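You operate a simulated robot arm through the tools that you are given. There is no shell and no other tool. Be economical: measure what you need, move in short steps, check, and stop when the job is done.

The job below is to be done with a simulated two-armed robot. You get a single attempt, and the scene is never put back.

Task
Hold the grey pan, slide its slat within a centimetre of the buns, then rack it.
Fine: one hand steadies the pan's lug while the other slides the brown slat; seat the pan in pocket TWO and slide the rack home.

Only the result counts: the job must be done as asked and must still hold three seconds after the hand-in. Knocking over, shifting, dropping, spilling or breaking anything else fails it.

Robot
Two 7-joint arms with two-finger parallel grippers on one trunk, on a base that drives. Base frame: it is fixed to the floor where the robot stands at the start and does not move with it; the origin is under the middle of the robot, x ahead of it, y to its left, z up. Readings come in mm, rad, newtons and seconds.
The left shoulder is at the start at [70, 163, 1170], the right one opposite. With the tool pointing down near the work surface each hand reaches from about 400 to 880 mm from the robot's upright axis, wherever it stands, measured 20 degrees to its own side. Places, roughly: black round knob [1300, 100, 900]; black-topped bolt [900, 0, 900]; blue lever [1500, 1000, 900]; brown slat [500, 200, 900]; grey rack [1100, -100, 600]; pocket marked TWO [1200, 0, 600]; red lever [1100, 100, 900]; yellow lever [1400, 600, 1000]; yellow slider [2100, 1200, 800]. Payload 3.43 kg a hand.
The TCP of each hand is the grasp point between the finger pads, 34 mm short of the fingertips. In the tool frame z runs along the fingers and y along their closing line. The gripper opens to 128 mm. The fingers are 24 mm wide and 12 mm thick; the gripper's body (48 by 130 mm) begins 96 mm behind the TCP.
Orientation is that of the tool frame in the base frame, as [roll, pitch, yaw] about the fixed x, y, z axes, in that order (R = Rz(yaw) Ry(pitch) Rx(roll)). With the fingers straight down and closing along the base's y, the tool's x points along the base's -x, its y along +y and its z along -z.

Tools
- The arms move only by the tool jog_arm. It takes "left_rows", "right_rows" or both (then of equal length, played together; a hand with none holds still); each is a list of rows, each a list of 7 numbers: the shift along the base's x, y, z in mm, then the turn, a rotation vector about the base's x, y, z in rad, then the opening, from 0 (shut) to 1 (fully open). In form: [[tx, ty, tz, rx, ry, rz, grip], ...]. A call has 1 to 10 rows; each row shifts and turns the commanded pose from where the row before left it. Each row takes 0.2 s and may step no farther than 50 mm and 0.15 rad from the row before; otherwise, or with a gripper value out of range, the whole call is refused. Where a pose cannot be reached the arm comes as near as it can. A force on the tool above 40 N (or 10 N above the force at the start of the call, whichever is more), or a blocked arm, ends the call early, and 0.2 s more pass. The fingers move at their own pace (about 153 mm/s each) and stop on an object; they squeeze with about 45 N. The grip force told is the motor's: it shows also when the fingers shut on nothing. Time passes only in rows, and 0.2 s behind the last, so rows that do not move let the fingers close. The reply holds the time, the measured pose of the TCP, the force on the tool along the base axes, the opening and the grip force, in the units named above and with some noise, with the torque about the TCP (base axes, N m) and any sound that the robot's microphone picked up.
- Cameras (640 x 400 px; columns grow to the right, rows downward): "scene" is now at [141.3, 5.6, 1402.9]; the picture's right is [0.06, -1.00, 0.00], its down [-0.52, -0.03, -0.85] and it looks along [0.85, 0.05, -0.52] (base axes); focal length 262 px, centre (320, 200). "left" rides on the left gripper at [76, 11, -160] in its tool frame; the picture's right is [-0.15, 0.99, 0.00], its down [-0.88, -0.13, -0.46] and it looks along [-0.45, -0.07, 0.89] (tool axes); focal length 234 px, centre (320, 200). "right" rides on the right gripper at [76, -11, -160] in its tool frame; the picture's right is [0.15, 0.99, 0.00], its down [-0.88, 0.13, -0.46] and it looks along [-0.45, 0.07, 0.89] (tool axes); focal length 234 px, centre (320, 200). There is no depth. A picture from a camera that has moved, and an enlarged one, comes with that camera's place and axes in the base frame and with its lens.
- snapshot(camera): a new picture of that camera. It takes no simulated time.
- raise_lower(by): slides the trunk up (or, below 0, down) by that many mm; the arms and the scene camera ride with it, the base frame stays. It gives what a move gives, with no picture.
- base_move(legs): drives the robot by 1 to 6 legs, each [ahead, left, turn to the left] in mm, mm and rad, along the robot's own axes; the way and the turn of a leg run together, so that a leg with both is an arc; at most 1500 mm and 3.142 rad a leg. The arms and the cameras ride along, it lands a little off, and it stops where it bumps. It gives what a move gives.
- pan_tilt(pan, tilt): turns the head with the scene camera to pan (to the left, within 1.501 rad either way) and tilt (down, from -0.506 to 1.204), counted from straight ahead of the robot. It gives what a move gives.
- close_up(camera, box): a new picture of the part [left, top, right, bottom] of that camera's present view, enlarged. It takes no simulated time.
- job_done(): hands the job in; it is judged then, once.

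Go step by step. Nothing tells you exact positions but the pictures and the camera data: compare them with the known pose of the tool, close in by small moves and look again before you grip or let go. The budget is 120 turns and 92 pictures, counting those below and the enlarged ones. Unless the task says otherwise, let go and move clear before handing in, and close with one line.

The tools are called after "Request:" as name(argument=value, ...) on one line, values as JSON. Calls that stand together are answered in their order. jog_arm: Moves the arms, as the interface text tells. Its arguments: {"type":"object","properties":{"left_rows":{"type":"array","items":{"type":"array","items":{"type":"number"}}},"right_rows":{"type":"array","items":{"type":"array","items":{"type":"number"}}}},"required":[]} The other tools are called the same way: raise_lower (by) slides the trunk up or down; base_move (legs) drives the base; pan_tilt (pan, tilt) turns the head that bears the scene camera; snapshot (camera) takes a picture; close_up (camera, box) takes an enlarged picture of a part of a camera's view; job_done () hands the job in.

At the start:

```text
clock: 0.0
left_position: [639.4, 256.1, 1183.9]
left_ee_rot: [-3.141, 0.001, -3.141]
left_wrist_force: [-0.4, 1.2, 0.0]
left_wrist_torque: [-0.02, 0.01, 0.01]
left_finger_gap: 128.0
left_finger_force: 0.1
right_position: [495.5, -161.7, 1182.1]
right_ee_rot: [3.141, 0.0, 3.141]
right_wrist_force: [0.1, 0.4, 0.4]
right_wrist_torque: [-0.01, -0.02, 0.01]
right_finger_gap: 127.8
right_finger_force: 0.2
trunk travel left (down, up): [-650.0, 290.0]
robot x, y, heading: [-0.0, 1.9, 0.001]
head pan, tilt: [0.058, 0.548]
```

scene: 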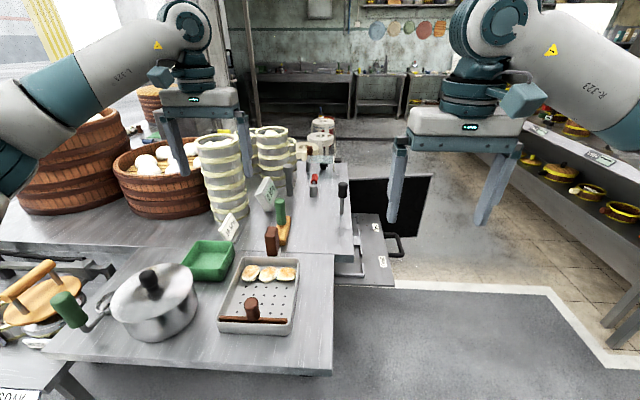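
right: 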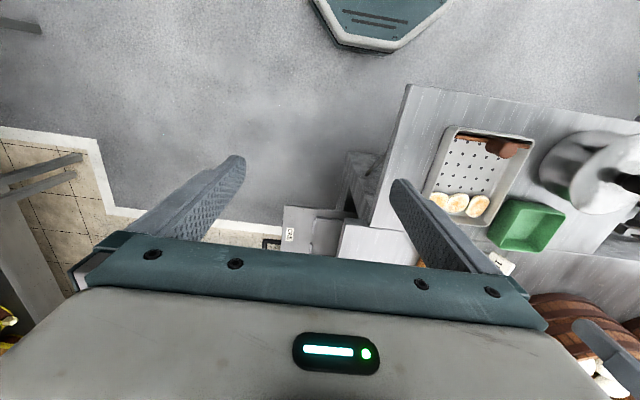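
left: 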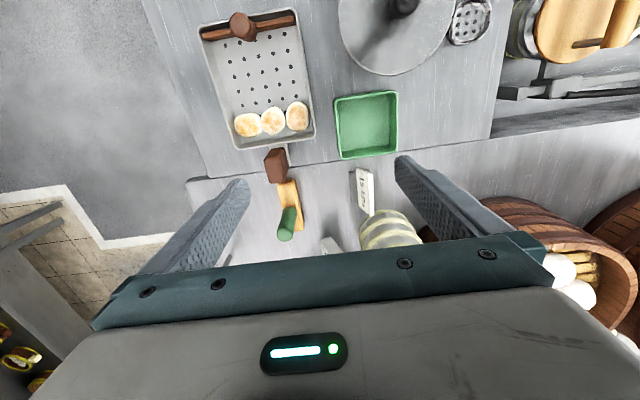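

I see a grey pan with three buns and a brown slat with a knob near the front of the table, and a rack with a black handle beyond at right. First I look more closely at the pan and the rack.

Request:
close_up(camera="scene", box=[200, 230, 340, 350])

Request:
close_up(camera="scene", box=[250, 110, 450, 300])

Request:
close_up(camera="left", box=[180, 0, 340, 160])

```text
3.33 times, centred on (270, 290) of scene
camera zoom: at [141.3, 5.6, 1402.9], right [0.06, -1.0, 0.0], down [-0.52, -0.03, -0.85], along [0.85, 0.05, -0.52], focal length 873 px, centre (487, -100)
```

zoom: 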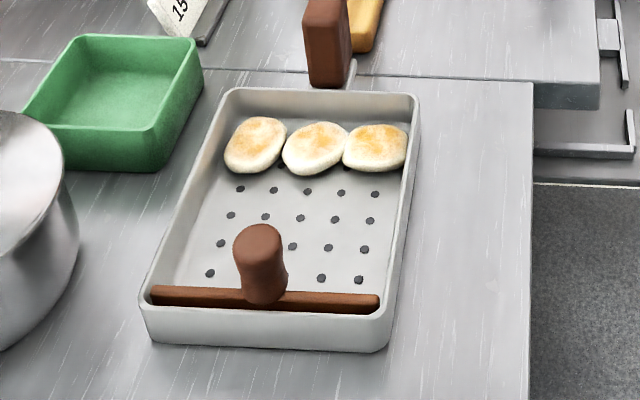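

```text
2.11 times, centred on (350, 205) of scene
camera zoom: at [141.3, 5.6, 1402.9], right [0.06, -1.0, 0.0], down [-0.52, -0.03, -0.85], along [0.85, 0.05, -0.52], focal length 551 px, centre (257, 190)
```

zoom: 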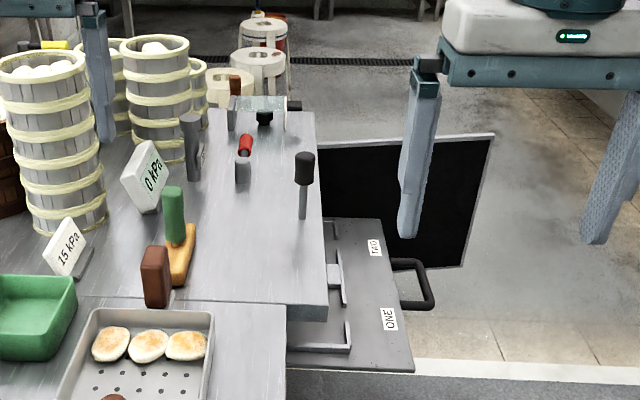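

```text
2.50 times, centred on (260, 80) of left
camera zoom: at [563.3, 267.8, 1342.7], right [0.15, 0.99, 0.0], down [0.88, -0.13, 0.46], along [0.45, -0.07, -0.89], focal length 585 px, centre (470, 500)
```

zoom: 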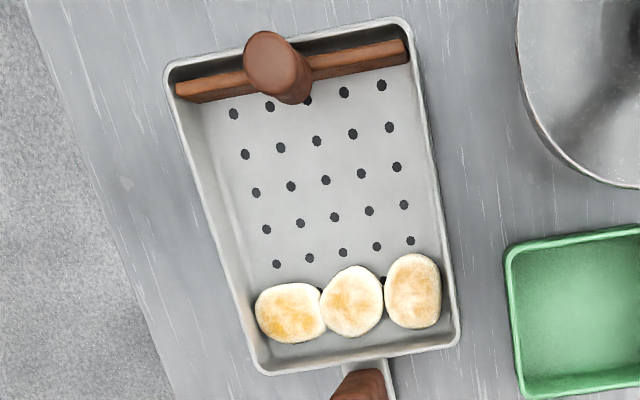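

The pan lies at about x 462–656, y 91–242, with its lug and brown grip block at about x 690, y 163. The slat knob is at about (478, 165), and the near edges of the buns are at x≈590. Next I move the right hand out so its camera can see the rack.

Request:
jog_arm(right_rows=[[45, -20, 0, 0, 0, 0, 1], [45, -20, 0, 0, 0, 0, 1], [45, -20, 0, 0, 0, 0, 1], [45, -20, 0, 0, 0, 0, 1], [45, -20, 0, 0, 0, 0, 1], [45, -20, 0, 0, 0, 0, 1], [30, -20, 0, 0, 0, 0, 0.5]])

Request:
snapshot(camera="right")

Request:
snapshot(camera="scene")

```text
clock: 1.6
left_position: [640.5, 257.6, 1182.9]
left_ee_rot: [-3.138, 0.001, -3.14]
left_wrist_force: [0.1, 0.1, -0.5]
left_wrist_torque: [-0.01, 0.0, 0.01]
left_finger_gap: 127.8
left_finger_force: 0.1
right_position: [792.7, -299.5, 1181.5]
right_ee_rot: [-3.139, 0.004, -3.141]
right_wrist_force: [-0.6, 0.6, -0.4]
right_wrist_torque: [-0.04, -0.01, 0.04]
right_finger_gap: 64.0
right_finger_force: 0.1
right hand out of reach, approached as far as the arm can: row 7
trunk travel left (down, up): [-650.0, 290.0]
robot x, y, heading: [-1.0, -2.4, 0.004]
head pan, tilt: [0.058, 0.548]
```

```text
85 pictures are left
camera right: at [715.9, -309.9, 1341.7], right [-0.15, 0.99, 0.0], down [0.88, 0.13, 0.46], along [0.45, 0.06, -0.89], focal length 234 px, centre (320, 200)
```

right: 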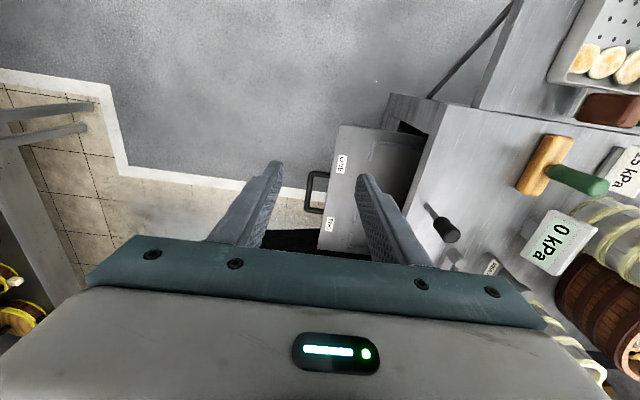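

```text
84 pictures are left
camera scene: at [141.5, 7.0, 1402.9], right [0.06, -1.0, 0.0], down [-0.52, -0.03, -0.85], along [0.85, 0.05, -0.52], focal length 262 px, centre (320, 200)
```

scene: 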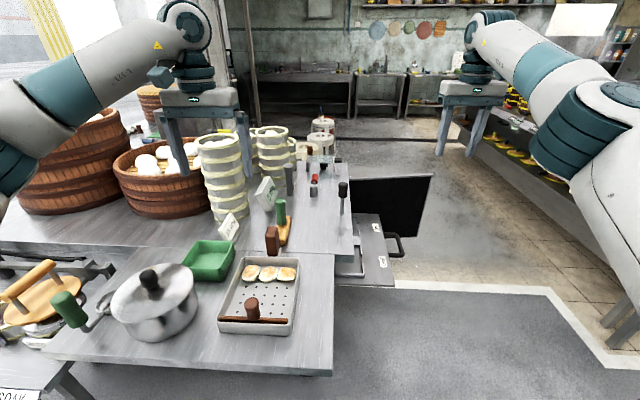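

The rack is a drawer pulled out toward −y at z≈620, with label ONE at x≈945 and label TWO at x≈1180. Before choosing grasps, I drive over to the open floor on the right and look at the pockets.

Request:
jog_arm(right_rows=[[-45, 20, 0, 0, 0, 0, 1], [-45, 20, 0, 0, 0, 0, 1], [-45, 20, 0, 0, 0, 0, 1], [-45, 20, 0, 0, 0, 0, 1], [-45, 20, 0, 0, 0, 0, 1], [-45, 20, 0, 0, 0, 0, 1]])

Request:
base_move(legs=[[0, -600, 0], [550, 0, 0]])

Request:
pan_tilt(pan=0.6, tilt=0.75)

Request:
snapshot(camera="scene")

```text
clock: 3.0
left_position: [638.9, 256.0, 1183.9]
left_ee_rot: [-3.141, 0.0, -3.141]
left_wrist_force: [0.3, 0.1, -0.7]
left_wrist_torque: [0.0, -0.04, 0.01]
left_finger_gap: 128.0
left_finger_force: 0.0
right_position: [523.7, -180.9, 1181.5]
right_ee_rot: [3.142, 0.002, -3.141]
right_wrist_force: [0.1, -0.1, -0.4]
right_wrist_torque: [0.03, -0.06, 0.01]
right_finger_gap: 128.2
right_finger_force: 0.1
trunk travel left (down, up): [-650.0, 290.0]
robot x, y, heading: [-3.0, 3.8, -0.0]
head pan, tilt: [0.058, 0.548]
```

```text
clock: 9.0
left_position: [1177.3, -302.3, 1184.1]
left_ee_rot: [-3.141, 0.001, -3.13]
left_wrist_force: [0.2, 0.3, -1.2]
left_wrist_torque: [0.02, 0.01, 0.01]
left_finger_gap: 128.0
left_finger_force: 0.1
right_position: [1068.3, -742.1, 1180.7]
right_ee_rot: [3.141, -0.001, -3.132]
right_wrist_force: [-0.1, -0.1, 0.0]
right_wrist_torque: [-0.02, -0.02, 0.02]
right_finger_gap: 128.0
right_finger_force: 0.0
trunk travel left (down, up): [-650.0, 290.0]
robot x, y, heading: [543.0, -570.4, 0.016]
head pan, tilt: [0.058, 0.548]
```

```text
clock: 9.9
left_position: [1177.4, -303.7, 1184.9]
left_ee_rot: [-3.141, -0.002, -3.13]
left_wrist_force: [0.0, 0.0, -0.1]
left_wrist_torque: [0.01, 0.0, 0.0]
left_finger_gap: 128.0
left_finger_force: 0.0
right_position: [1067.6, -741.8, 1180.5]
right_ee_rot: [-3.142, 0.001, -3.13]
right_wrist_force: [0.1, 0.3, -0.1]
right_wrist_torque: [-0.02, 0.0, 0.0]
right_finger_gap: 127.8
right_finger_force: 0.1
trunk travel left (down, up): [-650.0, 290.0]
robot x, y, heading: [539.1, -567.9, 0.011]
head pan, tilt: [0.6, 0.75]
```

```text
83 pictures are left
camera scene: at [660.2, -519.4, 1385.5], right [0.57, -0.82, 0.0], down [-0.56, -0.39, -0.73], along [0.6, 0.42, -0.68], focal length 262 px, centre (320, 200)
```

scene: 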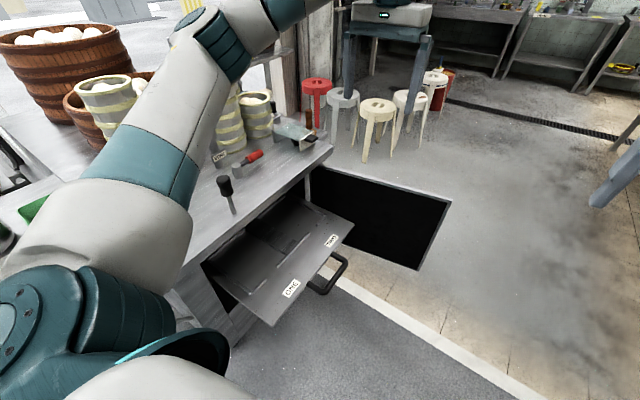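

Request:
close_up(camera="scene", box=[180, 150, 360, 330])

Request:
snapshot(camera="left")

```text
2.22 times, centred on (270, 240) of scene
camera zoom: at [660.2, -519.4, 1385.5], right [0.57, -0.82, 0.0], down [-0.56, -0.39, -0.73], along [0.6, 0.42, -0.68], focal length 582 px, centre (431, 111)
```

zoom: 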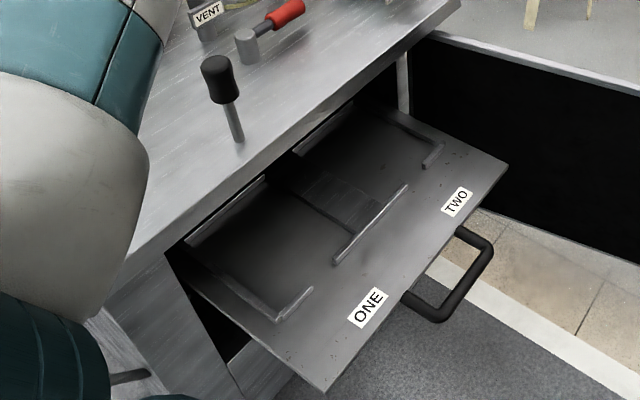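

```text
81 pictures are left
camera left: at [1100.6, -293.0, 1342.9], right [0.13, 0.99, 0.0], down [0.88, -0.12, 0.46], along [0.45, -0.06, -0.89], focal length 234 px, centre (320, 200)
```

left: 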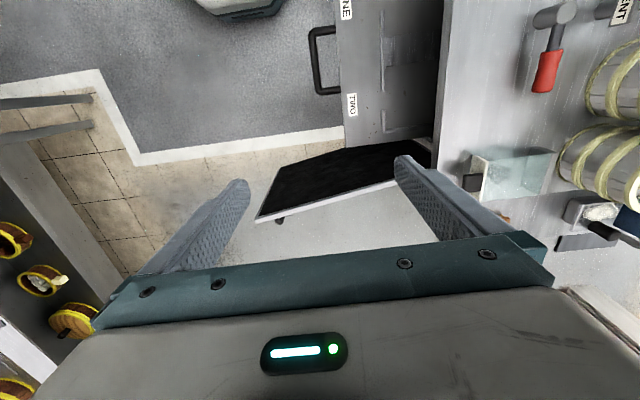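

The pockets run along y, with the front gap for the lug facing −y. Pocket TWO is centred at about (1170, −29), plate z≈630, and it lies mostly under the tabletop. So I will work facing +y, with the right hand on the lug and the left on the knob, and I turn now.

Request:
base_move(legs=[[0, 0, 1.56]])

Request:
pan_tilt(pan=0.0, tilt=0.75)

Request:
snapshot(camera="scene")

```text
clock: 14.3
left_position: [251.3, 58.6, 1184.8]
left_ee_rot: [-3.141, 0.0, -1.52]
left_wrist_force: [0.2, -0.9, 0.1]
left_wrist_torque: [-0.03, 0.02, -0.03]
left_finger_gap: 127.9
left_finger_force: 0.1
right_position: [693.9, -35.2, 1180.4]
right_ee_rot: [-3.141, 0.001, -1.519]
right_wrist_force: [0.0, 0.4, -0.5]
right_wrist_torque: [0.01, -0.05, -0.02]
right_finger_gap: 128.1
right_finger_force: 0.0
trunk travel left (down, up): [-650.0, 290.0]
robot x, y, heading: [542.2, -567.0, 1.62]
head pan, tilt: [0.6, 0.75]
```

```text
clock: 15.3
left_position: [251.8, 56.9, 1184.3]
left_ee_rot: [3.141, -0.001, -1.52]
left_wrist_force: [-0.2, -0.4, 0.0]
left_wrist_torque: [-0.02, -0.02, -0.01]
left_finger_gap: 127.9
left_finger_force: 0.0
right_position: [695.3, -35.2, 1181.5]
right_ee_rot: [-3.14, 0.0, -1.52]
right_wrist_force: [-1.1, -0.5, 0.2]
right_wrist_torque: [0.03, -0.02, 0.01]
right_finger_gap: 128.1
right_finger_force: 0.1
trunk travel left (down, up): [-650.0, 290.0]
robot x, y, heading: [543.1, -565.5, 1.623]
head pan, tilt: [0.0, 0.75]
```

```text
80 pictures are left
camera scene: at [535.4, -434.5, 1385.4], right [1.0, 0.05, 0.0], down [0.04, -0.68, -0.73], along [-0.04, 0.73, -0.68], focal length 262 px, centre (320, 200)
```

scene: 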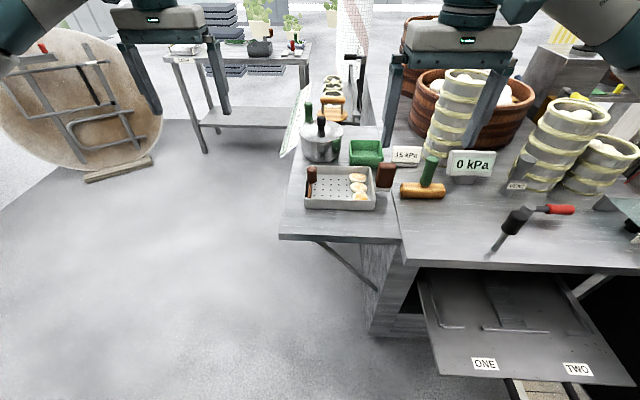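

Request:
base_move(legs=[[50, 0, -0.05]])

Request:
close_up(camera="scene", box=[280, 120, 460, 240])

Request:
snapshot(camera="right")

```text
clock: 16.2
left_position: [282.2, 117.5, 1185.6]
left_ee_rot: [3.141, 0.001, -1.568]
left_wrist_force: [0.0, 0.0, -0.3]
left_wrist_torque: [0.04, -0.02, -0.03]
left_finger_gap: 127.9
left_finger_force: 0.1
right_position: [718.4, 5.3, 1181.7]
right_ee_rot: [-3.141, 0.002, -1.57]
right_wrist_force: [-0.5, -0.2, 0.8]
right_wrist_torque: [-0.01, 0.01, 0.02]
right_finger_gap: 128.1
right_finger_force: 0.0
trunk travel left (down, up): [-650.0, 290.0]
robot x, y, heading: [542.5, -521.7, 1.574]
head pan, tilt: [0.0, 0.75]
```

```text
3.33 times, centred on (370, 180) of scene
camera zoom: at [540.2, -387.6, 1385.9], right [1.0, 0.0, 0.0], down [0.0, -0.68, -0.73], along [0.0, 0.73, -0.68], focal length 873 px, centre (153, 267)
```

zoom: 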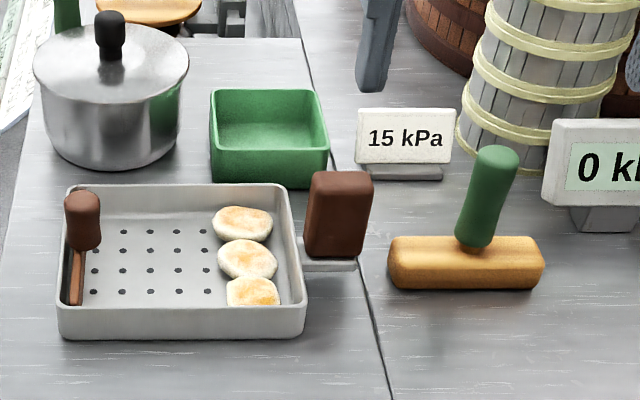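

```text
78 pictures are left
camera right: at [730.4, -71.6, 1342.3], right [-0.99, -0.15, 0.0], down [-0.13, 0.88, 0.46], along [-0.07, 0.45, -0.89], focal length 234 px, centre (320, 200)
```

right: 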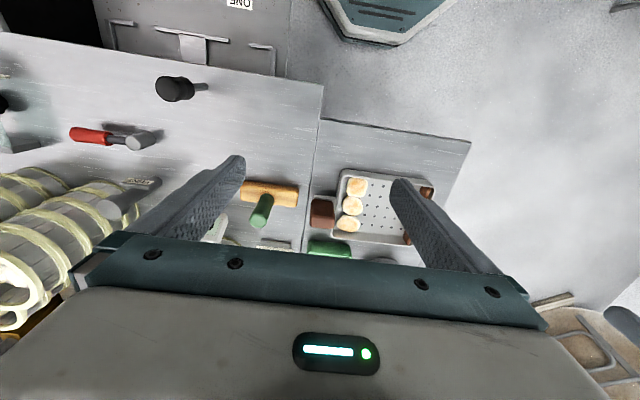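

Both hands now move above their targets, turning so that they close along y with their cameras on the outer sides.

Request:
jog_arm(left_rows=[[19, 5, -5, 0, 0, -0.15, 0.5], [19, 5, -5, 0, 0, -0.15, 0.5], [19, 5, -5, 0, 0, -0.15, 0.5], [19, 5, -5, 0, 0, -0.15, 0.5], [19, 5, -5, 0, 0, -0.15, 0.5], [19, 5, -5, 0, 0, -0.15, 0.5], [19, 5, -5, 0, 0, -0.15, 0.5], [19, 5, -5, 0, 0, -0.15, 0.5], [19, 5, -5, 0, 0, -0.15, 0.5], [19, 2, -5, 0, 0, -0.15, 0.5]], right_rows=[[-3, 15, -5, 0, 0, 0.15, 0.7], [-3, 15, -5, 0, 0, 0.15, 0.7], [-3, 15, -5, 0, 0, 0.15, 0.7], [-3, 15, -5, 0, 0, 0.15, 0.7], [-3, 15, -5, 0, 0, 0.15, 0.7], [-3, 15, -5, 0, 0, 0.15, 0.7], [-3, 15, -5, 0, 0, 0.15, 0.7], [-3, 15, -5, 0, 0, 0.15, 0.7], [-3, 15, -5, 0, 0, 0.15, 0.7], [-3, 15, -5, 0, 0, 0.15, 0.7]])

Request:
snapshot(camera="right")

Request:
snapshot(camera="left")

```text
clock: 18.4
left_position: [464.1, 24.1, 1118.0]
left_ee_rot: [-3.104, 0.002, -2.884]
left_wrist_force: [0.3, -0.1, 0.6]
left_wrist_torque: [0.05, -0.02, 0.01]
left_finger_gap: 64.1
left_finger_force: 0.1
left hand out of reach, approached as far as the arm can: row 6, 7, 8, 9, 10
right_position: [614.1, -28.5, 1111.7]
right_ee_rot: [-3.14, 0.0, -0.074]
right_wrist_force: [-1.3, -0.6, 0.4]
right_wrist_torque: [0.04, 0.0, 0.02]
right_finger_gap: 89.6
right_finger_force: 0.0
right hand out of reach, approached as far as the arm can: row 7, 8, 9, 10
trunk travel left (down, up): [-650.0, 290.0]
robot x, y, heading: [544.2, -519.7, 1.573]
head pan, tilt: [0.0, 0.75]
```

```text
77 pictures are left
camera right: at [690.1, -22.6, 1271.7], right [0.07, -1.0, 0.0], down [-0.89, -0.07, 0.46], along [-0.45, -0.03, -0.89], focal length 234 px, centre (320, 200)
```

right: 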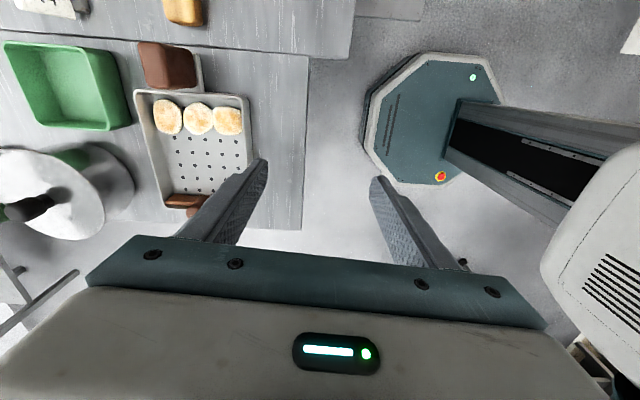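

```text
76 pictures are left
camera left: at [386.0, 21.5, 1275.7], right [-0.11, 0.99, -0.04], down [0.88, 0.11, 0.46], along [0.47, 0.02, -0.88], focal length 234 px, centre (320, 200)
```

left: 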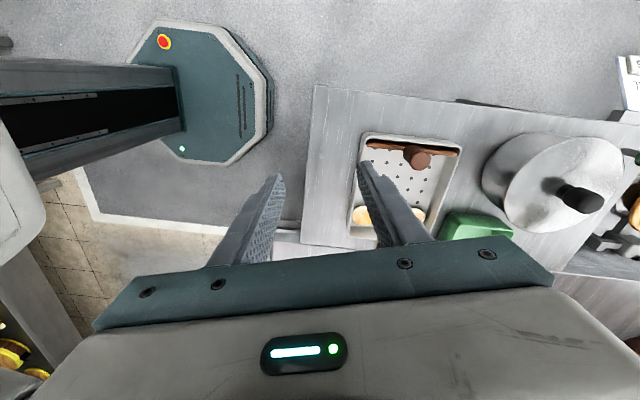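

The turned hands run short of reach at this height, so I bring the base nearer.

Request:
base_move(legs=[[85, 25, 0]])

Request:
jog_arm(left_rows=[[0, 0, -5, 0, 0, 0, 0.5]], right_rows=[[0, 0, -5, 0, 0, 0, 0.7]])

```text
clock: 19.5
left_position: [441.2, 109.4, 1117.7]
left_ee_rot: [-3.1, 0.004, -2.885]
left_wrist_force: [0.5, 0.8, 0.2]
left_wrist_torque: [0.0, -0.01, 0.0]
left_finger_gap: 63.8
left_finger_force: 0.0
right_position: [588.0, 58.5, 1109.8]
right_ee_rot: [-3.14, 0.001, -0.075]
right_wrist_force: [-0.4, 1.0, -0.1]
right_wrist_torque: [-0.02, -0.01, 0.02]
right_finger_gap: 89.6
right_finger_force: 0.1
trunk travel left (down, up): [-650.0, 290.0]
robot x, y, heading: [514.3, -434.9, 1.574]
head pan, tilt: [0.0, 0.75]
```

```text
clock: 19.9
left_position: [439.4, 107.7, 1113.2]
left_ee_rot: [-3.105, 0.003, -2.884]
left_wrist_force: [0.4, 0.4, 0.2]
left_wrist_torque: [0.03, 0.02, -0.01]
left_finger_gap: 63.8
left_finger_force: 0.0
right_position: [588.5, 56.8, 1105.9]
right_ee_rot: [-3.139, 0.002, -0.075]
right_wrist_force: [0.3, 0.8, -0.3]
right_wrist_torque: [0.02, -0.01, 0.02]
right_finger_gap: 89.5
right_finger_force: 0.1
trunk travel left (down, up): [-650.0, 290.0]
robot x, y, heading: [514.7, -439.7, 1.573]
head pan, tilt: [0.0, 0.75]
```

Request:
jog_arm(left_rows=[[10, 15, -15, -0.009, 0, -0.064, 0.5], [10, 15, -15, -0.009, 0, -0.064, 0.5], [10, 15, -15, -0.009, 0, -0.064, 0.5], [8, 12, -25, -0.009, 0, -0.064, 0.5]], right_rows=[[27, 25, -14, 0, 0, 0.019, 0.7], [27, 25, -14, 0, 0, 0.019, 0.7], [27, 25, -14, 0, 0, 0.019, 0.7], [25, 28, -14, 0, 0, 0.019, 0.7]])

Request:
snapshot(camera="right")

Request:
snapshot(camera="left")

```text
clock: 20.9
left_position: [480.8, 41.6, 1054.1]
left_ee_rot: [-3.068, -0.001, -3.133]
left_wrist_force: [0.5, -0.3, -0.1]
left_wrist_torque: [0.05, 0.02, -0.01]
left_finger_gap: 63.8
left_finger_force: 0.1
left hand out of reach, approached as far as the arm can: row 1, 2, 3, 4
right_position: [633.5, 18.6, 1051.7]
right_ee_rot: [-3.137, 0.002, -0.004]
right_wrist_force: [0.1, -0.4, 0.0]
right_wrist_torque: [0.03, -0.02, -0.01]
right_finger_gap: 89.6
right_finger_force: 0.1
right hand out of reach, approached as far as the arm can: row 1, 2, 3, 4
trunk travel left (down, up): [-650.0, 290.0]
robot x, y, heading: [514.7, -434.4, 1.568]
head pan, tilt: [0.0, 0.75]
```

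```text
75 pictures are left
camera right: at [709.5, 28.3, 1211.9], right [0.14, -0.99, 0.0], down [-0.88, -0.13, 0.46], along [-0.45, -0.06, -0.89], focal length 234 px, centre (320, 200)
```

right: 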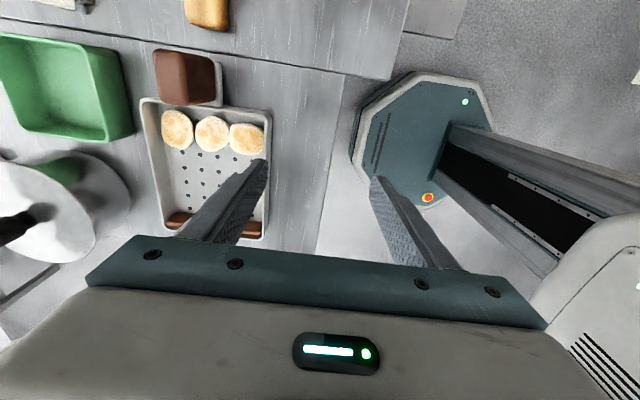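

```text
74 pictures are left
camera left: at [404.8, 63.8, 1211.2], right [0.14, 0.99, -0.07], down [0.88, -0.09, 0.46], along [0.45, -0.13, -0.88], focal length 234 px, centre (320, 200)
```

left: 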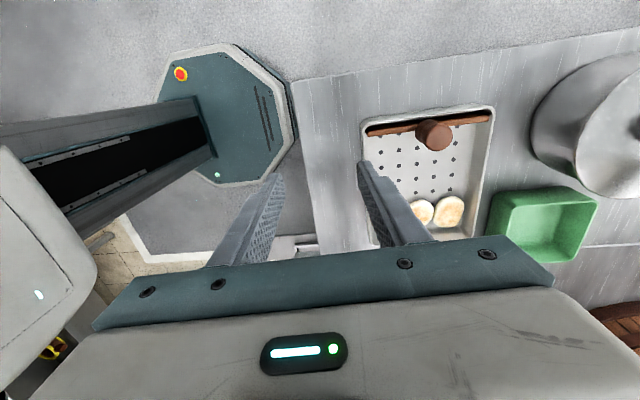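

Hands turned sideways lose reach, so I change the plan. The right hand grips the block in its natural facing, closing along x, and the left hand pushes the slat's knob with closed fingers. I turn both hands back.

Request:
jog_arm(left_rows=[[-6, 5, 0, -0.007, 0, 0.15, 0.5], [-6, 5, 0, -0.007, 0, 0.15, 0.5], [-6, 5, 0, -0.007, 0, 0.15, 0.5], [-6, 5, 0, -0.007, 0, 0.15, 0.5], [-6, 10, 0, -0.007, 0, 0.15, 0.3], [-6, 10, 0, -0.007, 0, 0.15, 0], [-6, 15, 0, -0.007, 0, 0.15, 0], [-6, 20, 0, -0.007, 0, 0.15, 0], [-6, 20, 0, -0.007, 0, 0.15, 0], [-6, 20, 0, -0.01, 0, 0.15, 0]], right_rows=[[6, 5, 0, 0, 0, -0.15, 0.7], [6, 5, 0, 0, 0, -0.15, 0.7], [6, 5, 0, 0, 0, -0.15, 0.7], [6, 5, 0, 0, 0, -0.15, 0.7], [6, 10, 0, 0, 0, -0.15, 0.7], [6, 10, 0, 0, 0, -0.15, 0.7], [6, 20, 0, 0, 0, -0.15, 0.7], [6, 25, 0, 0, 0, -0.15, 0.7], [6, 25, 0, 0, 0, -0.15, 0.7], [5, 20, 0, 0, 0, -0.15, 0.7]])

Request:
snapshot(camera="right")

Request:
snapshot(camera="left")

```text
clock: 23.1
left_position: [419.3, 158.8, 1053.0]
left_ee_rot: [-3.018, -0.048, -1.642]
left_wrist_force: [-0.1, -0.4, 0.6]
left_wrist_torque: [0.01, -0.02, 0.02]
left_finger_gap: 0.0
left_finger_force: 33.3
right_position: [691.7, 150.4, 1052.3]
right_ee_rot: [-3.14, -0.001, -1.502]
right_wrist_force: [0.0, 0.5, 0.5]
right_wrist_torque: [-0.01, -0.04, -0.03]
right_finger_gap: 89.6
right_finger_force: 0.2
trunk travel left (down, up): [-650.0, 290.0]
robot x, y, heading: [514.6, -432.0, 1.576]
head pan, tilt: [0.0, 0.75]
```

```text
73 pictures are left
camera right: at [707.9, 75.8, 1212.5], right [-0.98, -0.22, 0.0], down [-0.19, 0.87, 0.46], along [-0.1, 0.44, -0.89], focal length 234 px, centre (320, 200)
```

right: 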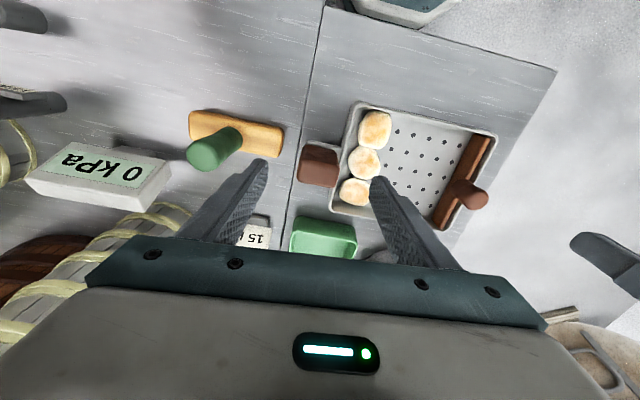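

```text
72 pictures are left
camera left: at [384.2, 92.5, 1213.5], right [-0.97, 0.21, -0.13], down [0.14, 0.9, 0.42], along [0.2, 0.39, -0.9], focal length 234 px, centre (320, 200)
```

left: 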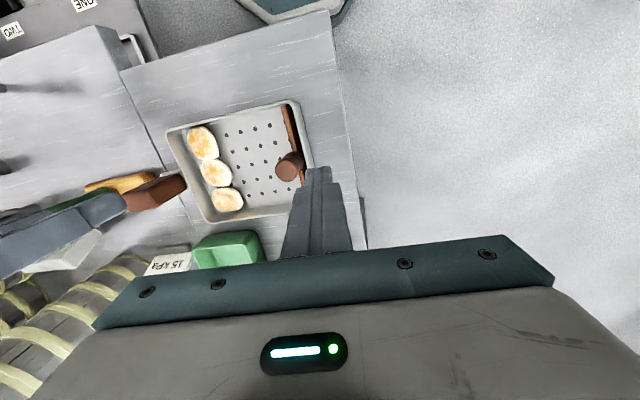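

Request:
close_up(camera="right", box=[280, 90, 400, 230])

Request:
close_up(camera="scene", box=[260, 140, 420, 260])

```text
2.86 times, centred on (340, 160) of right
camera zoom: at [707.9, 75.8, 1212.5], right [-0.98, -0.22, 0.0], down [-0.19, 0.87, 0.46], along [-0.1, 0.44, -0.89], focal length 669 px, centre (263, 314)
```

zoom: 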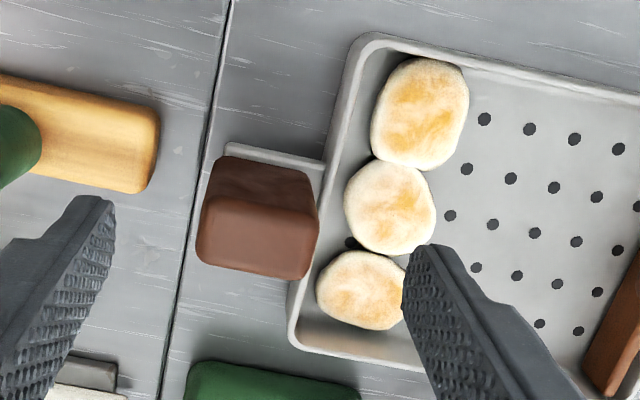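

```text
3.33 times, centred on (340, 200) of scene
camera zoom: at [514.7, -299.2, 1385.3], right [1.0, 0.0, 0.0], down [0.0, -0.68, -0.73], along [0.0, 0.73, -0.68], focal length 873 px, centre (253, 200)
```

zoom: 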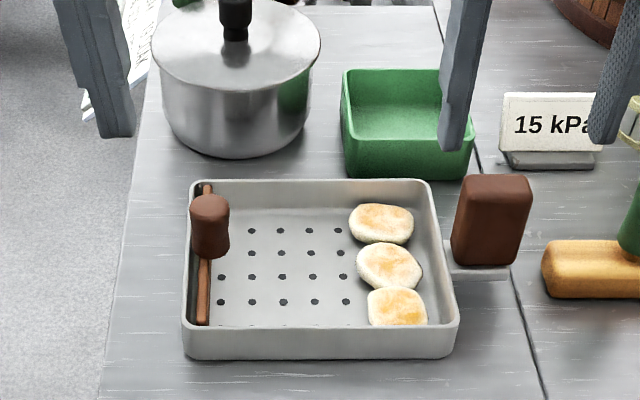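

The block's centre is at about (690, 165), top z≈970; the knob's at about (481, 165), z 890–950. I line up and lower the right hand over the block while the left takes a slight lean.

Request:
jog_arm(left_rows=[[-3, 2, 0, 0.028, -0.075, 0.03, 0], [-3, 2, 0, 0.028, -0.075, 0.03, 0], [0, 2, 0, 0, 0, 0, 0], [0, 0, 0, 0, 0, 0, 0], [0, 0, 0, 0, 0, 0, 0]], right_rows=[[-1, 8, 0, 0, 0, -0.035, 0.6], [-1, 7, 0, 0, 0, -0.034, 0.56], [0, 0, -35, 0, 0, 0, 0.56], [0, 0, -35, 0, 0, 0, 0.56], [0, 0, -20, 0, 0, 0, 0.56]])

Request:
snapshot(camera="right")

Request:
snapshot(camera="scene")

```text
clock: 24.3
left_position: [414.2, 162.9, 1054.5]
left_ee_rot: [-2.872, 0.014, -1.584]
left_wrist_force: [-0.5, 0.6, -0.5]
left_wrist_torque: [0.01, 0.0, -0.02]
left_finger_gap: 0.0
left_finger_force: 33.1
right_position: [688.4, 162.1, 964.4]
right_ee_rot: [-3.138, 0.0, -1.566]
right_wrist_force: [0.5, 0.9, 0.5]
right_wrist_torque: [0.03, 0.0, 0.0]
right_finger_gap: 71.7
right_finger_force: 0.1
trunk travel left (down, up): [-650.0, 290.0]
robot x, y, heading: [513.7, -434.2, 1.578]
head pan, tilt: [0.0, 0.75]
```

```text
69 pictures are left
camera right: at [700.2, 87.0, 1125.0], right [-0.99, -0.15, 0.0], down [-0.13, 0.88, 0.46], along [-0.07, 0.45, -0.89], focal length 234 px, centre (320, 200)
```

right: 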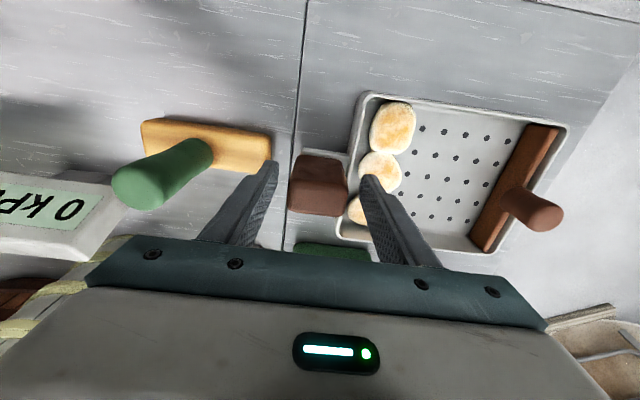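

```text
68 pictures are left
camera scene: at [515.2, -299.8, 1385.4], right [1.0, 0.0, 0.0], down [0.0, -0.68, -0.73], along [0.0, 0.73, -0.68], focal length 262 px, centre (320, 200)
```

scene: 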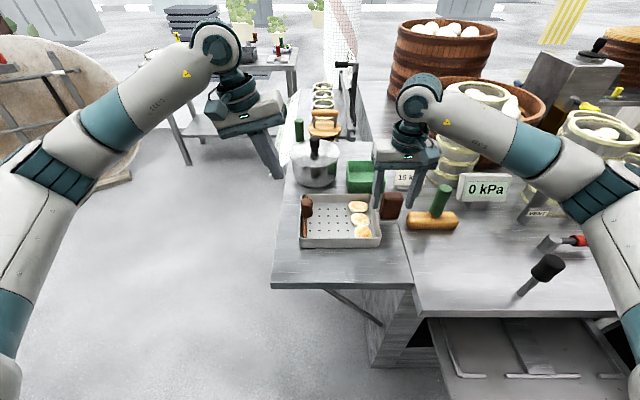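

The hand straddles the block well. I lower it the last bit and close.

Request:
jog_arm(right_rows=[[1, 2, -9, 0, 0, 0, 0.56], [0, 0, -9, 0, 0, 0, 0.56], [0, 0, 0, 0, 0, 0, 0.3], [0, 0, 0, 0, 0, 0, 0], [0, 0, 0, 0, 0, 0, 0]])

Request:
close_up(camera="scene", box=[280, 160, 440, 260])

```text
clock: 25.5
left_position: [414.5, 163.7, 1055.4]
left_ee_rot: [-2.874, 0.014, -1.583]
left_wrist_force: [0.7, 0.1, 0.0]
left_wrist_torque: [0.0, -0.01, 0.01]
left_finger_gap: 0.0
left_finger_force: 32.9
right_position: [689.8, 162.8, 944.7]
right_ee_rot: [-3.141, 0.0, -1.566]
right_wrist_force: [0.6, -1.0, 0.4]
right_wrist_torque: [-0.19, 0.16, 0.14]
right_finger_gap: 47.8
right_finger_force: 45.2
trunk travel left (down, up): [-650.0, 290.0]
robot x, y, heading: [515.7, -434.2, 1.572]
head pan, tilt: [0.0, 0.75]
```

```text
4.00 times, centred on (360, 210) of scene
camera zoom: at [515.2, -299.9, 1385.4], right [1.0, 0.0, 0.0], down [0.0, -0.68, -0.73], along [0.0, 0.73, -0.68], focal length 1047 px, centre (160, 160)
```

zoom: 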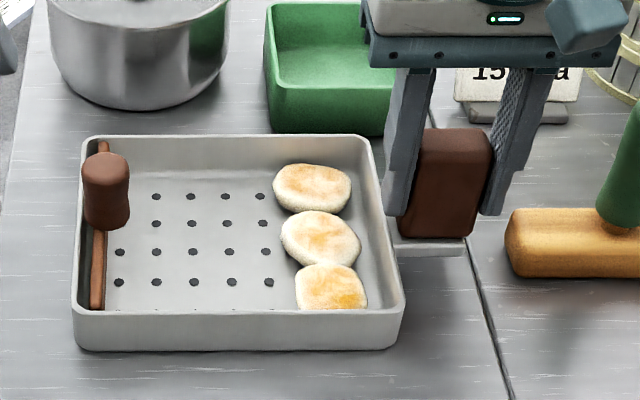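

The block is gripped, with 48 mm between the fingers. Now I lower the closed left fingers behind the knob.

Request:
jog_arm(left_rows=[[0, 1, -30, 0, 0, 0, 0], [0, 0, -30, 0, 0, 0, 0], [0, 0, -30, 0, 0, 0, 0], [0, 0, -22, 0, 0, 0, 0]], right_rows=[[0, 0, 0, 0, 0, 0, 0], [0, 0, 0, 0, 0, 0, 0], [0, 0, 0, 0, 0, 0, 0], [0, 0, 0, 0, 0, 0, 0]])

Request:
close_up(camera="scene", box=[260, 140, 420, 260])

Request:
snapshot(camera="left")

```text
clock: 26.5
left_position: [416.5, 164.3, 942.7]
left_ee_rot: [-2.871, 0.013, -1.584]
left_wrist_force: [0.0, -0.5, -0.7]
left_wrist_torque: [-0.01, 0.01, 0.01]
left_finger_gap: 0.0
left_finger_force: 33.3
right_position: [688.8, 164.7, 945.3]
right_ee_rot: [-3.14, 0.0, -1.567]
right_wrist_force: [-0.5, -0.4, -0.4]
right_wrist_torque: [-0.13, -0.05, 0.09]
right_finger_gap: 47.7
right_finger_force: 44.9
trunk travel left (down, up): [-650.0, 290.0]
robot x, y, heading: [515.6, -430.6, 1.576]
head pan, tilt: [0.0, 0.75]
```

```text
3.33 times, centred on (340, 200) of scene
camera zoom: at [515.0, -299.7, 1385.4], right [1.0, 0.0, 0.0], down [0.0, -0.68, -0.73], along [0.0, 0.73, -0.68], focal length 873 px, centre (253, 200)
```

zoom: 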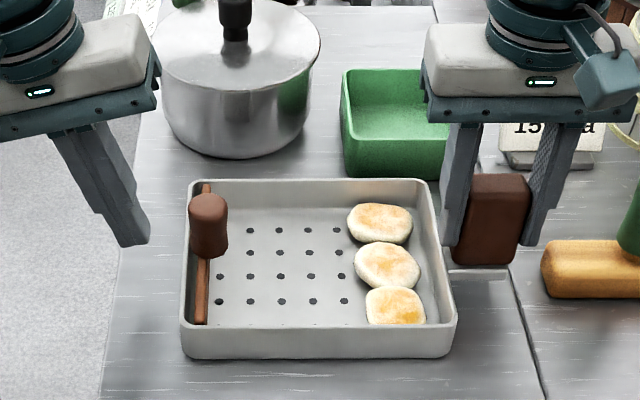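

```text
65 pictures are left
camera left: at [360.9, 87.5, 1091.3], right [-0.95, 0.16, -0.26], down [0.02, 0.87, 0.49], along [0.31, 0.46, -0.83], focal length 234 px, centre (320, 200)
```

left: 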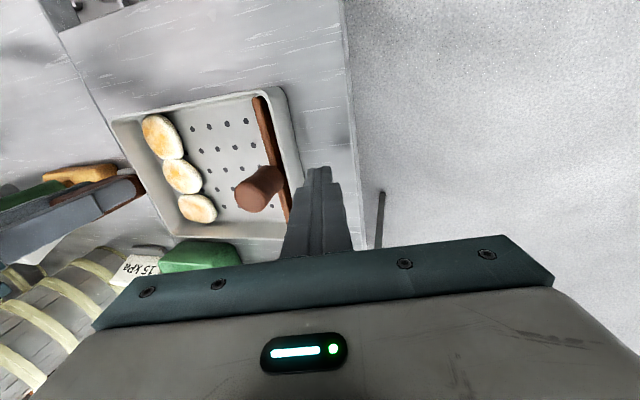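

The fingertip is about 29 mm short of the knob. I advance and start pushing.

Request:
jog_arm(left_rows=[[15, 0, 0, 0, 0, 0, 0], [8, 0, 0, 0, 0, 0, 0], [5, 0, 0, 0, 0, 0, 0], [5, 0, 0, 0, 0, 0, 0], [5, 0, 0, 0, 0, 0, 0], [5, 0, 0, 0, 0, 0, 0], [5, 0, 0, 0, 0, 0, 0], [5, 0, 0, 0, 0, 0, 0]], right_rows=[[0, 0, 0, 0, 0, 0, 0], [0, 0, 0, 0, 0, 0, 0], [0, 0, 0, 0, 0, 0, 0], [0, 0, 0, 0, 0, 0, 0], [0, 0, 0, 0, 0, 0, 0], [0, 0, 0, 0, 0, 0, 0], [0, 0, 0, 0, 0, 0, 0], [0, 0, 0, 0, 0, 0, 0]])

Request:
close_up(camera="scene", box=[260, 140, 420, 260])

```text
clock: 28.3
left_position: [467.5, 163.1, 943.1]
left_ee_rot: [-2.871, 0.014, -1.585]
left_wrist_force: [-4.1, 0.7, -2.3]
left_wrist_torque: [0.04, 0.15, 0.08]
left_finger_gap: 0.0
left_finger_force: 32.8
right_position: [689.5, 164.4, 944.9]
right_ee_rot: [-3.141, 0.0, -1.568]
right_wrist_force: [3.6, -1.7, 0.6]
right_wrist_torque: [-0.19, 0.26, 0.36]
right_finger_gap: 47.8
right_finger_force: 45.0
trunk travel left (down, up): [-650.0, 290.0]
robot x, y, heading: [516.6, -435.7, 1.571]
head pan, tilt: [0.0, 0.75]
```

```text
3.33 times, centred on (340, 200) of scene
camera zoom: at [515.3, -299.8, 1385.4], right [1.0, 0.0, 0.0], down [0.0, -0.68, -0.73], along [0.0, 0.73, -0.68], focal length 873 px, centre (253, 200)
```

zoom: 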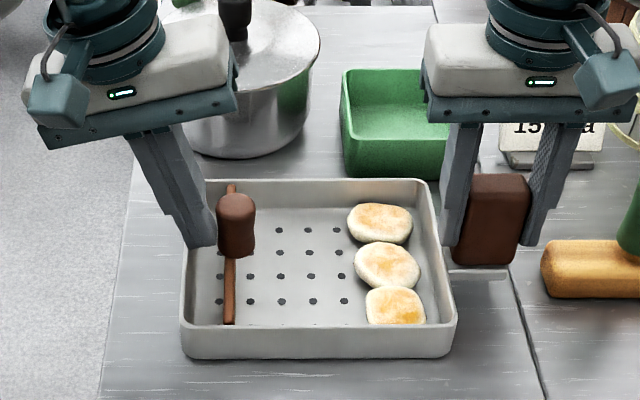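

The slat slides smoothly and the pan holds still. I continue for 55 mm and look again.

Request:
jog_arm(left_rows=[[6, 0, 0, 0, 0, 0, 0], [6, 0, 0, 0, 0, 0, 0], [6, 0, 0, 0, 0, 0, 0], [6, 0, 0, 0, 0, 0, 0], [6, 0, 0, 0, 0, 0, 0], [5, 0, 0, 0, 0, 0, 0], [5, 0, 0, 0, 0, 0, 0], [5, 0, 0, 0, 0, 0, 0], [5, 0, 0, 0, 0, 0, 0], [5, 0, 0, 0, 0, 0, 0]], right_rows=[[0, 0, 0, 0, 0, 0, 0], [0, 0, 0, 0, 0, 0, 0], [0, 0, 0, 0, 0, 0, 0], [0, 0, 0, 0, 0, 0, 0], [0, 0, 0, 0, 0, 0, 0], [0, 0, 0, 0, 0, 0, 0], [0, 0, 0, 0, 0, 0, 0], [0, 0, 0, 0, 0, 0, 0], [0, 0, 0, 0, 0, 0, 0], [0, 0, 0, 0, 0, 0, 0]])

Request:
close_up(camera="scene", box=[290, 180, 410, 260])

Request:
snapshot(camera="left")

```text
clock: 30.5
left_position: [522.3, 163.6, 942.0]
left_ee_rot: [-2.873, 0.016, -1.582]
left_wrist_force: [-2.4, 0.8, 0.9]
left_wrist_torque: [0.05, 0.07, 0.03]
left_finger_gap: 0.2
left_finger_force: 33.2
right_position: [688.6, 163.0, 945.4]
right_ee_rot: [-3.139, 0.0, -1.567]
right_wrist_force: [3.4, -0.3, 1.1]
right_wrist_torque: [0.29, 0.11, 0.05]
right_finger_gap: 47.7
right_finger_force: 45.3
trunk travel left (down, up): [-650.0, 290.0]
robot x, y, heading: [519.4, -431.6, 1.572]
head pan, tilt: [0.0, 0.75]
```

```text
5.00 times, centred on (350, 220) of scene
camera zoom: at [515.5, -299.9, 1385.4], right [1.0, 0.0, 0.0], down [0.0, -0.68, -0.73], along [0.0, 0.73, -0.68], focal length 1309 px, centre (170, 100)
```

zoom: 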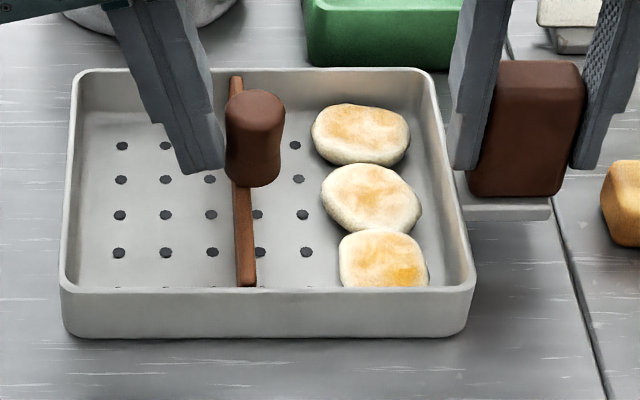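

```text
62 pictures are left
camera left: at [467.4, 85.8, 1091.2], right [-0.95, 0.16, -0.26], down [0.02, 0.87, 0.49], along [0.31, 0.46, -0.83], focal length 234 px, centre (320, 200)
```

left: 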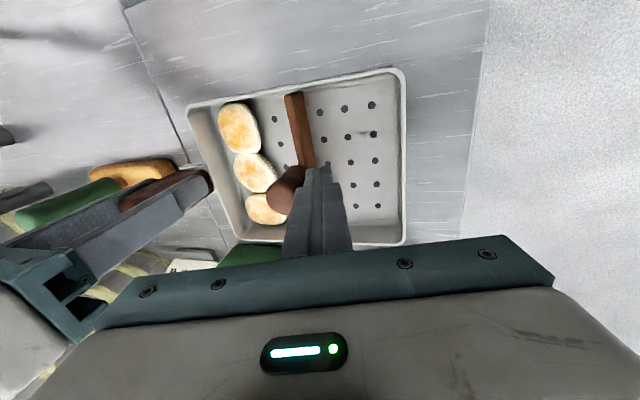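

The slat's far face is at x≈557 and the nearest bun edge at about 594, leaving a gap near 37 mm. I push 25 mm more.

Request:
jog_arm(left_rows=[[5, 0, 0, 0, 0, 0, 0], [5, 0, 0, 0, 0, 0, 0], [5, 0, 0, 0, 0, 0, 0], [4, 0, 0, 0, 0, 0, 0], [3, 0, 0, 0, 0, 0, 0], [3, 0, 0, 0, 0, 0, 0], [0, 0, 0, 0, 0, 0, 0]], right_rows=[[0, 0, 0, 0, 0, 0, 0], [0, 0, 0, 0, 0, 0, 0], [0, 0, 0, 0, 0, 0, 0], [0, 0, 0, 0, 0, 0, 0], [0, 0, 0, 0, 0, 0, 0], [0, 0, 0, 0, 0, 0, 0], [0, 0, 0, 0, 0, 0, 0]])

Request:
close_up(camera="scene", box=[310, 185, 400, 245])

Request:
close_up(camera="left", box=[180, 60, 420, 260])

```text
clock: 32.1
left_position: [547.1, 162.5, 942.2]
left_ee_rot: [-2.871, 0.015, -1.585]
left_wrist_force: [-1.6, 0.7, 0.6]
left_wrist_torque: [-0.01, 0.05, 0.0]
left_finger_gap: 0.0
left_finger_force: 33.2
right_position: [688.6, 163.5, 945.4]
right_ee_rot: [-3.139, 0.0, -1.567]
right_wrist_force: [1.6, 0.3, 0.0]
right_wrist_torque: [-0.03, 0.09, -0.08]
right_finger_gap: 47.5
right_finger_force: 45.1
trunk travel left (down, up): [-650.0, 290.0]
robot x, y, heading: [511.7, -432.1, 1.572]
head pan, tilt: [0.0, 0.75]
```

```text
6.67 times, centred on (355, 215) of scene
camera zoom: at [515.2, -299.9, 1385.4], right [1.0, 0.0, 0.0], down [0.0, -0.68, -0.73], along [0.0, 0.73, -0.68], focal length 1745 px, centre (87, 100)
```

zoom: 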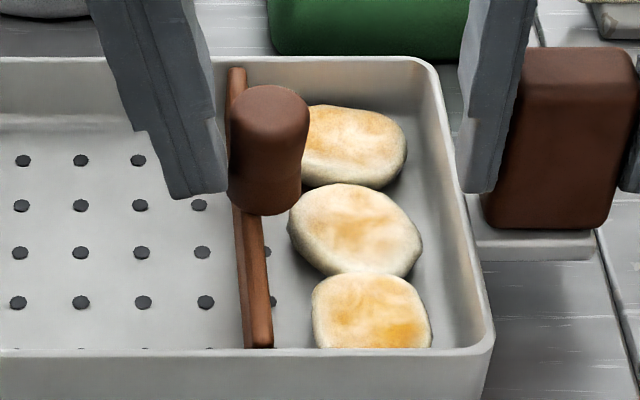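

```text
2.00 times, centred on (300, 160) of left
camera zoom: at [492.7, 86.5, 1090.8], right [-0.95, 0.16, -0.26], down [0.02, 0.87, 0.49], along [0.31, 0.46, -0.83], focal length 468 px, centre (360, 280)
```

zoom: 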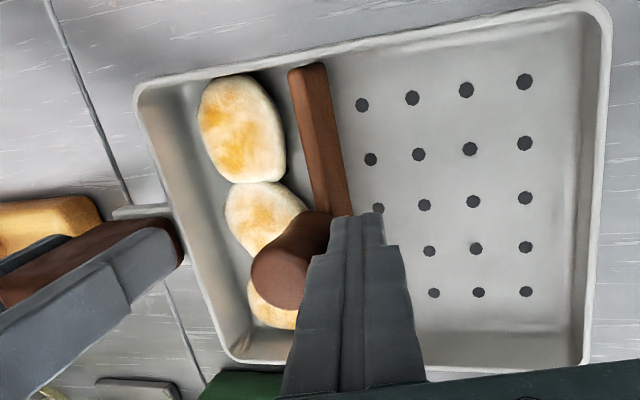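

The nearest gap is now about 11–12 mm. I push another 6 mm and check.

Request:
jog_arm(left_rows=[[3, 0, 0, 0, 0, 0, 0], [3, 0, 0, 0, 0, 0, 0], [0, 0, 0, 0, 0, 0, 0]], right_rows=[[0, 0, 0, 0, 0, 0, 0], [0, 0, 0, 0, 0, 0, 0], [0, 0, 0, 0, 0, 0, 0]])

Request:
close_up(camera="scene", box=[310, 185, 400, 245])

Request:
close_up(camera="left", box=[220, 80, 340, 200])

```text
clock: 32.9
left_position: [555.3, 164.3, 942.6]
left_ee_rot: [-2.871, 0.014, -1.586]
left_wrist_force: [-2.8, 0.5, -1.8]
left_wrist_torque: [0.01, 0.12, 0.05]
left_finger_gap: 0.0
left_finger_force: 33.5
right_position: [688.7, 163.7, 945.3]
right_ee_rot: [-3.139, 0.001, -1.568]
right_wrist_force: [4.2, -0.9, 0.2]
right_wrist_torque: [-0.04, 0.07, 0.16]
right_finger_gap: 47.7
right_finger_force: 44.7
trunk travel left (down, up): [-650.0, 290.0]
robot x, y, heading: [513.1, -432.1, 1.569]
head pan, tilt: [0.0, 0.75]
```

```text
6.67 times, centred on (355, 215) of scene
camera zoom: at [515.2, -299.8, 1385.4], right [1.0, 0.0, 0.0], down [0.0, -0.68, -0.73], along [0.0, 0.73, -0.68], focal length 1745 px, centre (87, 100)
```

zoom: 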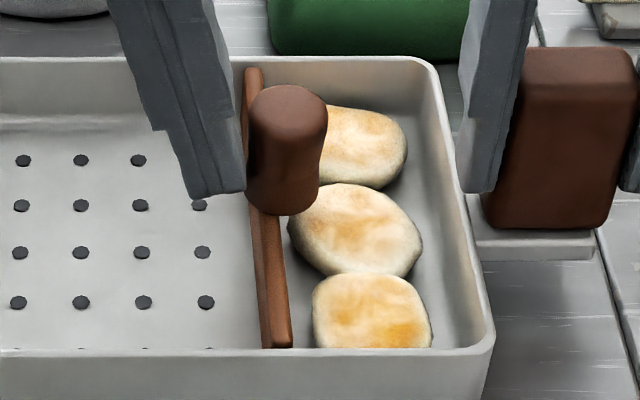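

```text
3.33 times, centred on (280, 140) of left
camera zoom: at [499.7, 86.4, 1091.1], right [-0.95, 0.16, -0.26], down [0.02, 0.87, 0.49], along [0.31, 0.46, -0.83], focal length 781 px, centre (453, 400)
```

zoom: 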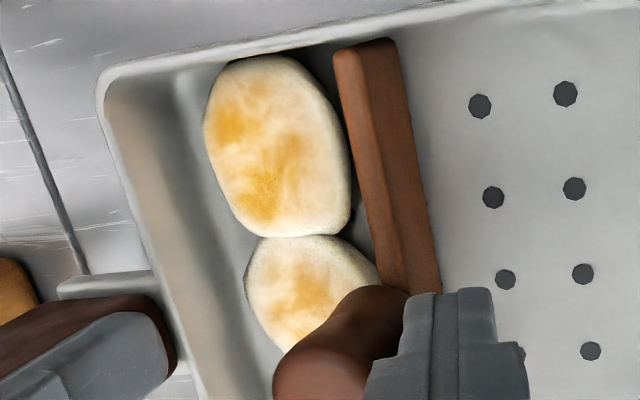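

The nearest gap is now about 4–6 mm, which is in tolerance. I withdraw the left hand straight back and up.

Request:
jog_arm(left_rows=[[-10, 0, 0, 0, 0, 0, 0], [-20, 0, 10, 0, 0, 0, 0], [-30, 0, 40, 0, 0, 0, 0], [-30, -20, 45, 0, 0.07, 0, 0], [-20, -30, 45, 0, 0.07, 0, 0], [0, -40, 20, 0, 0.07, 0, 0], [0, -40, 0, 0, 0.06, 0, 0]], right_rows=[[0, 0, 0, 0, 0, 0, 0], [0, 0, 0, 0, 0, 0, 0], [0, 0, 0, 0, 0, 0, 0], [0, 0, 0, 0, 0, 0, 0], [0, 0, 0, 0, 0, 0, 0], [0, 0, 0, 0, 0, 0, 0], [0, 0, 0, 0, 0, 0, 0]])

Request:
close_up(camera="scene", box=[270, 150, 430, 270])

```text
refused: row 4 steps farther than a row can; nothing moved
```

```text
3.33 times, centred on (350, 210) of scene
camera zoom: at [515.2, -299.8, 1385.4], right [1.0, 0.0, 0.0], down [0.0, -0.68, -0.73], along [0.0, 0.73, -0.68], focal length 873 px, centre (220, 167)
```

zoom: 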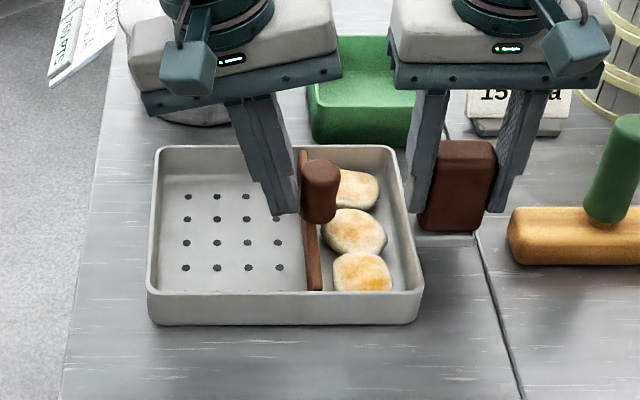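

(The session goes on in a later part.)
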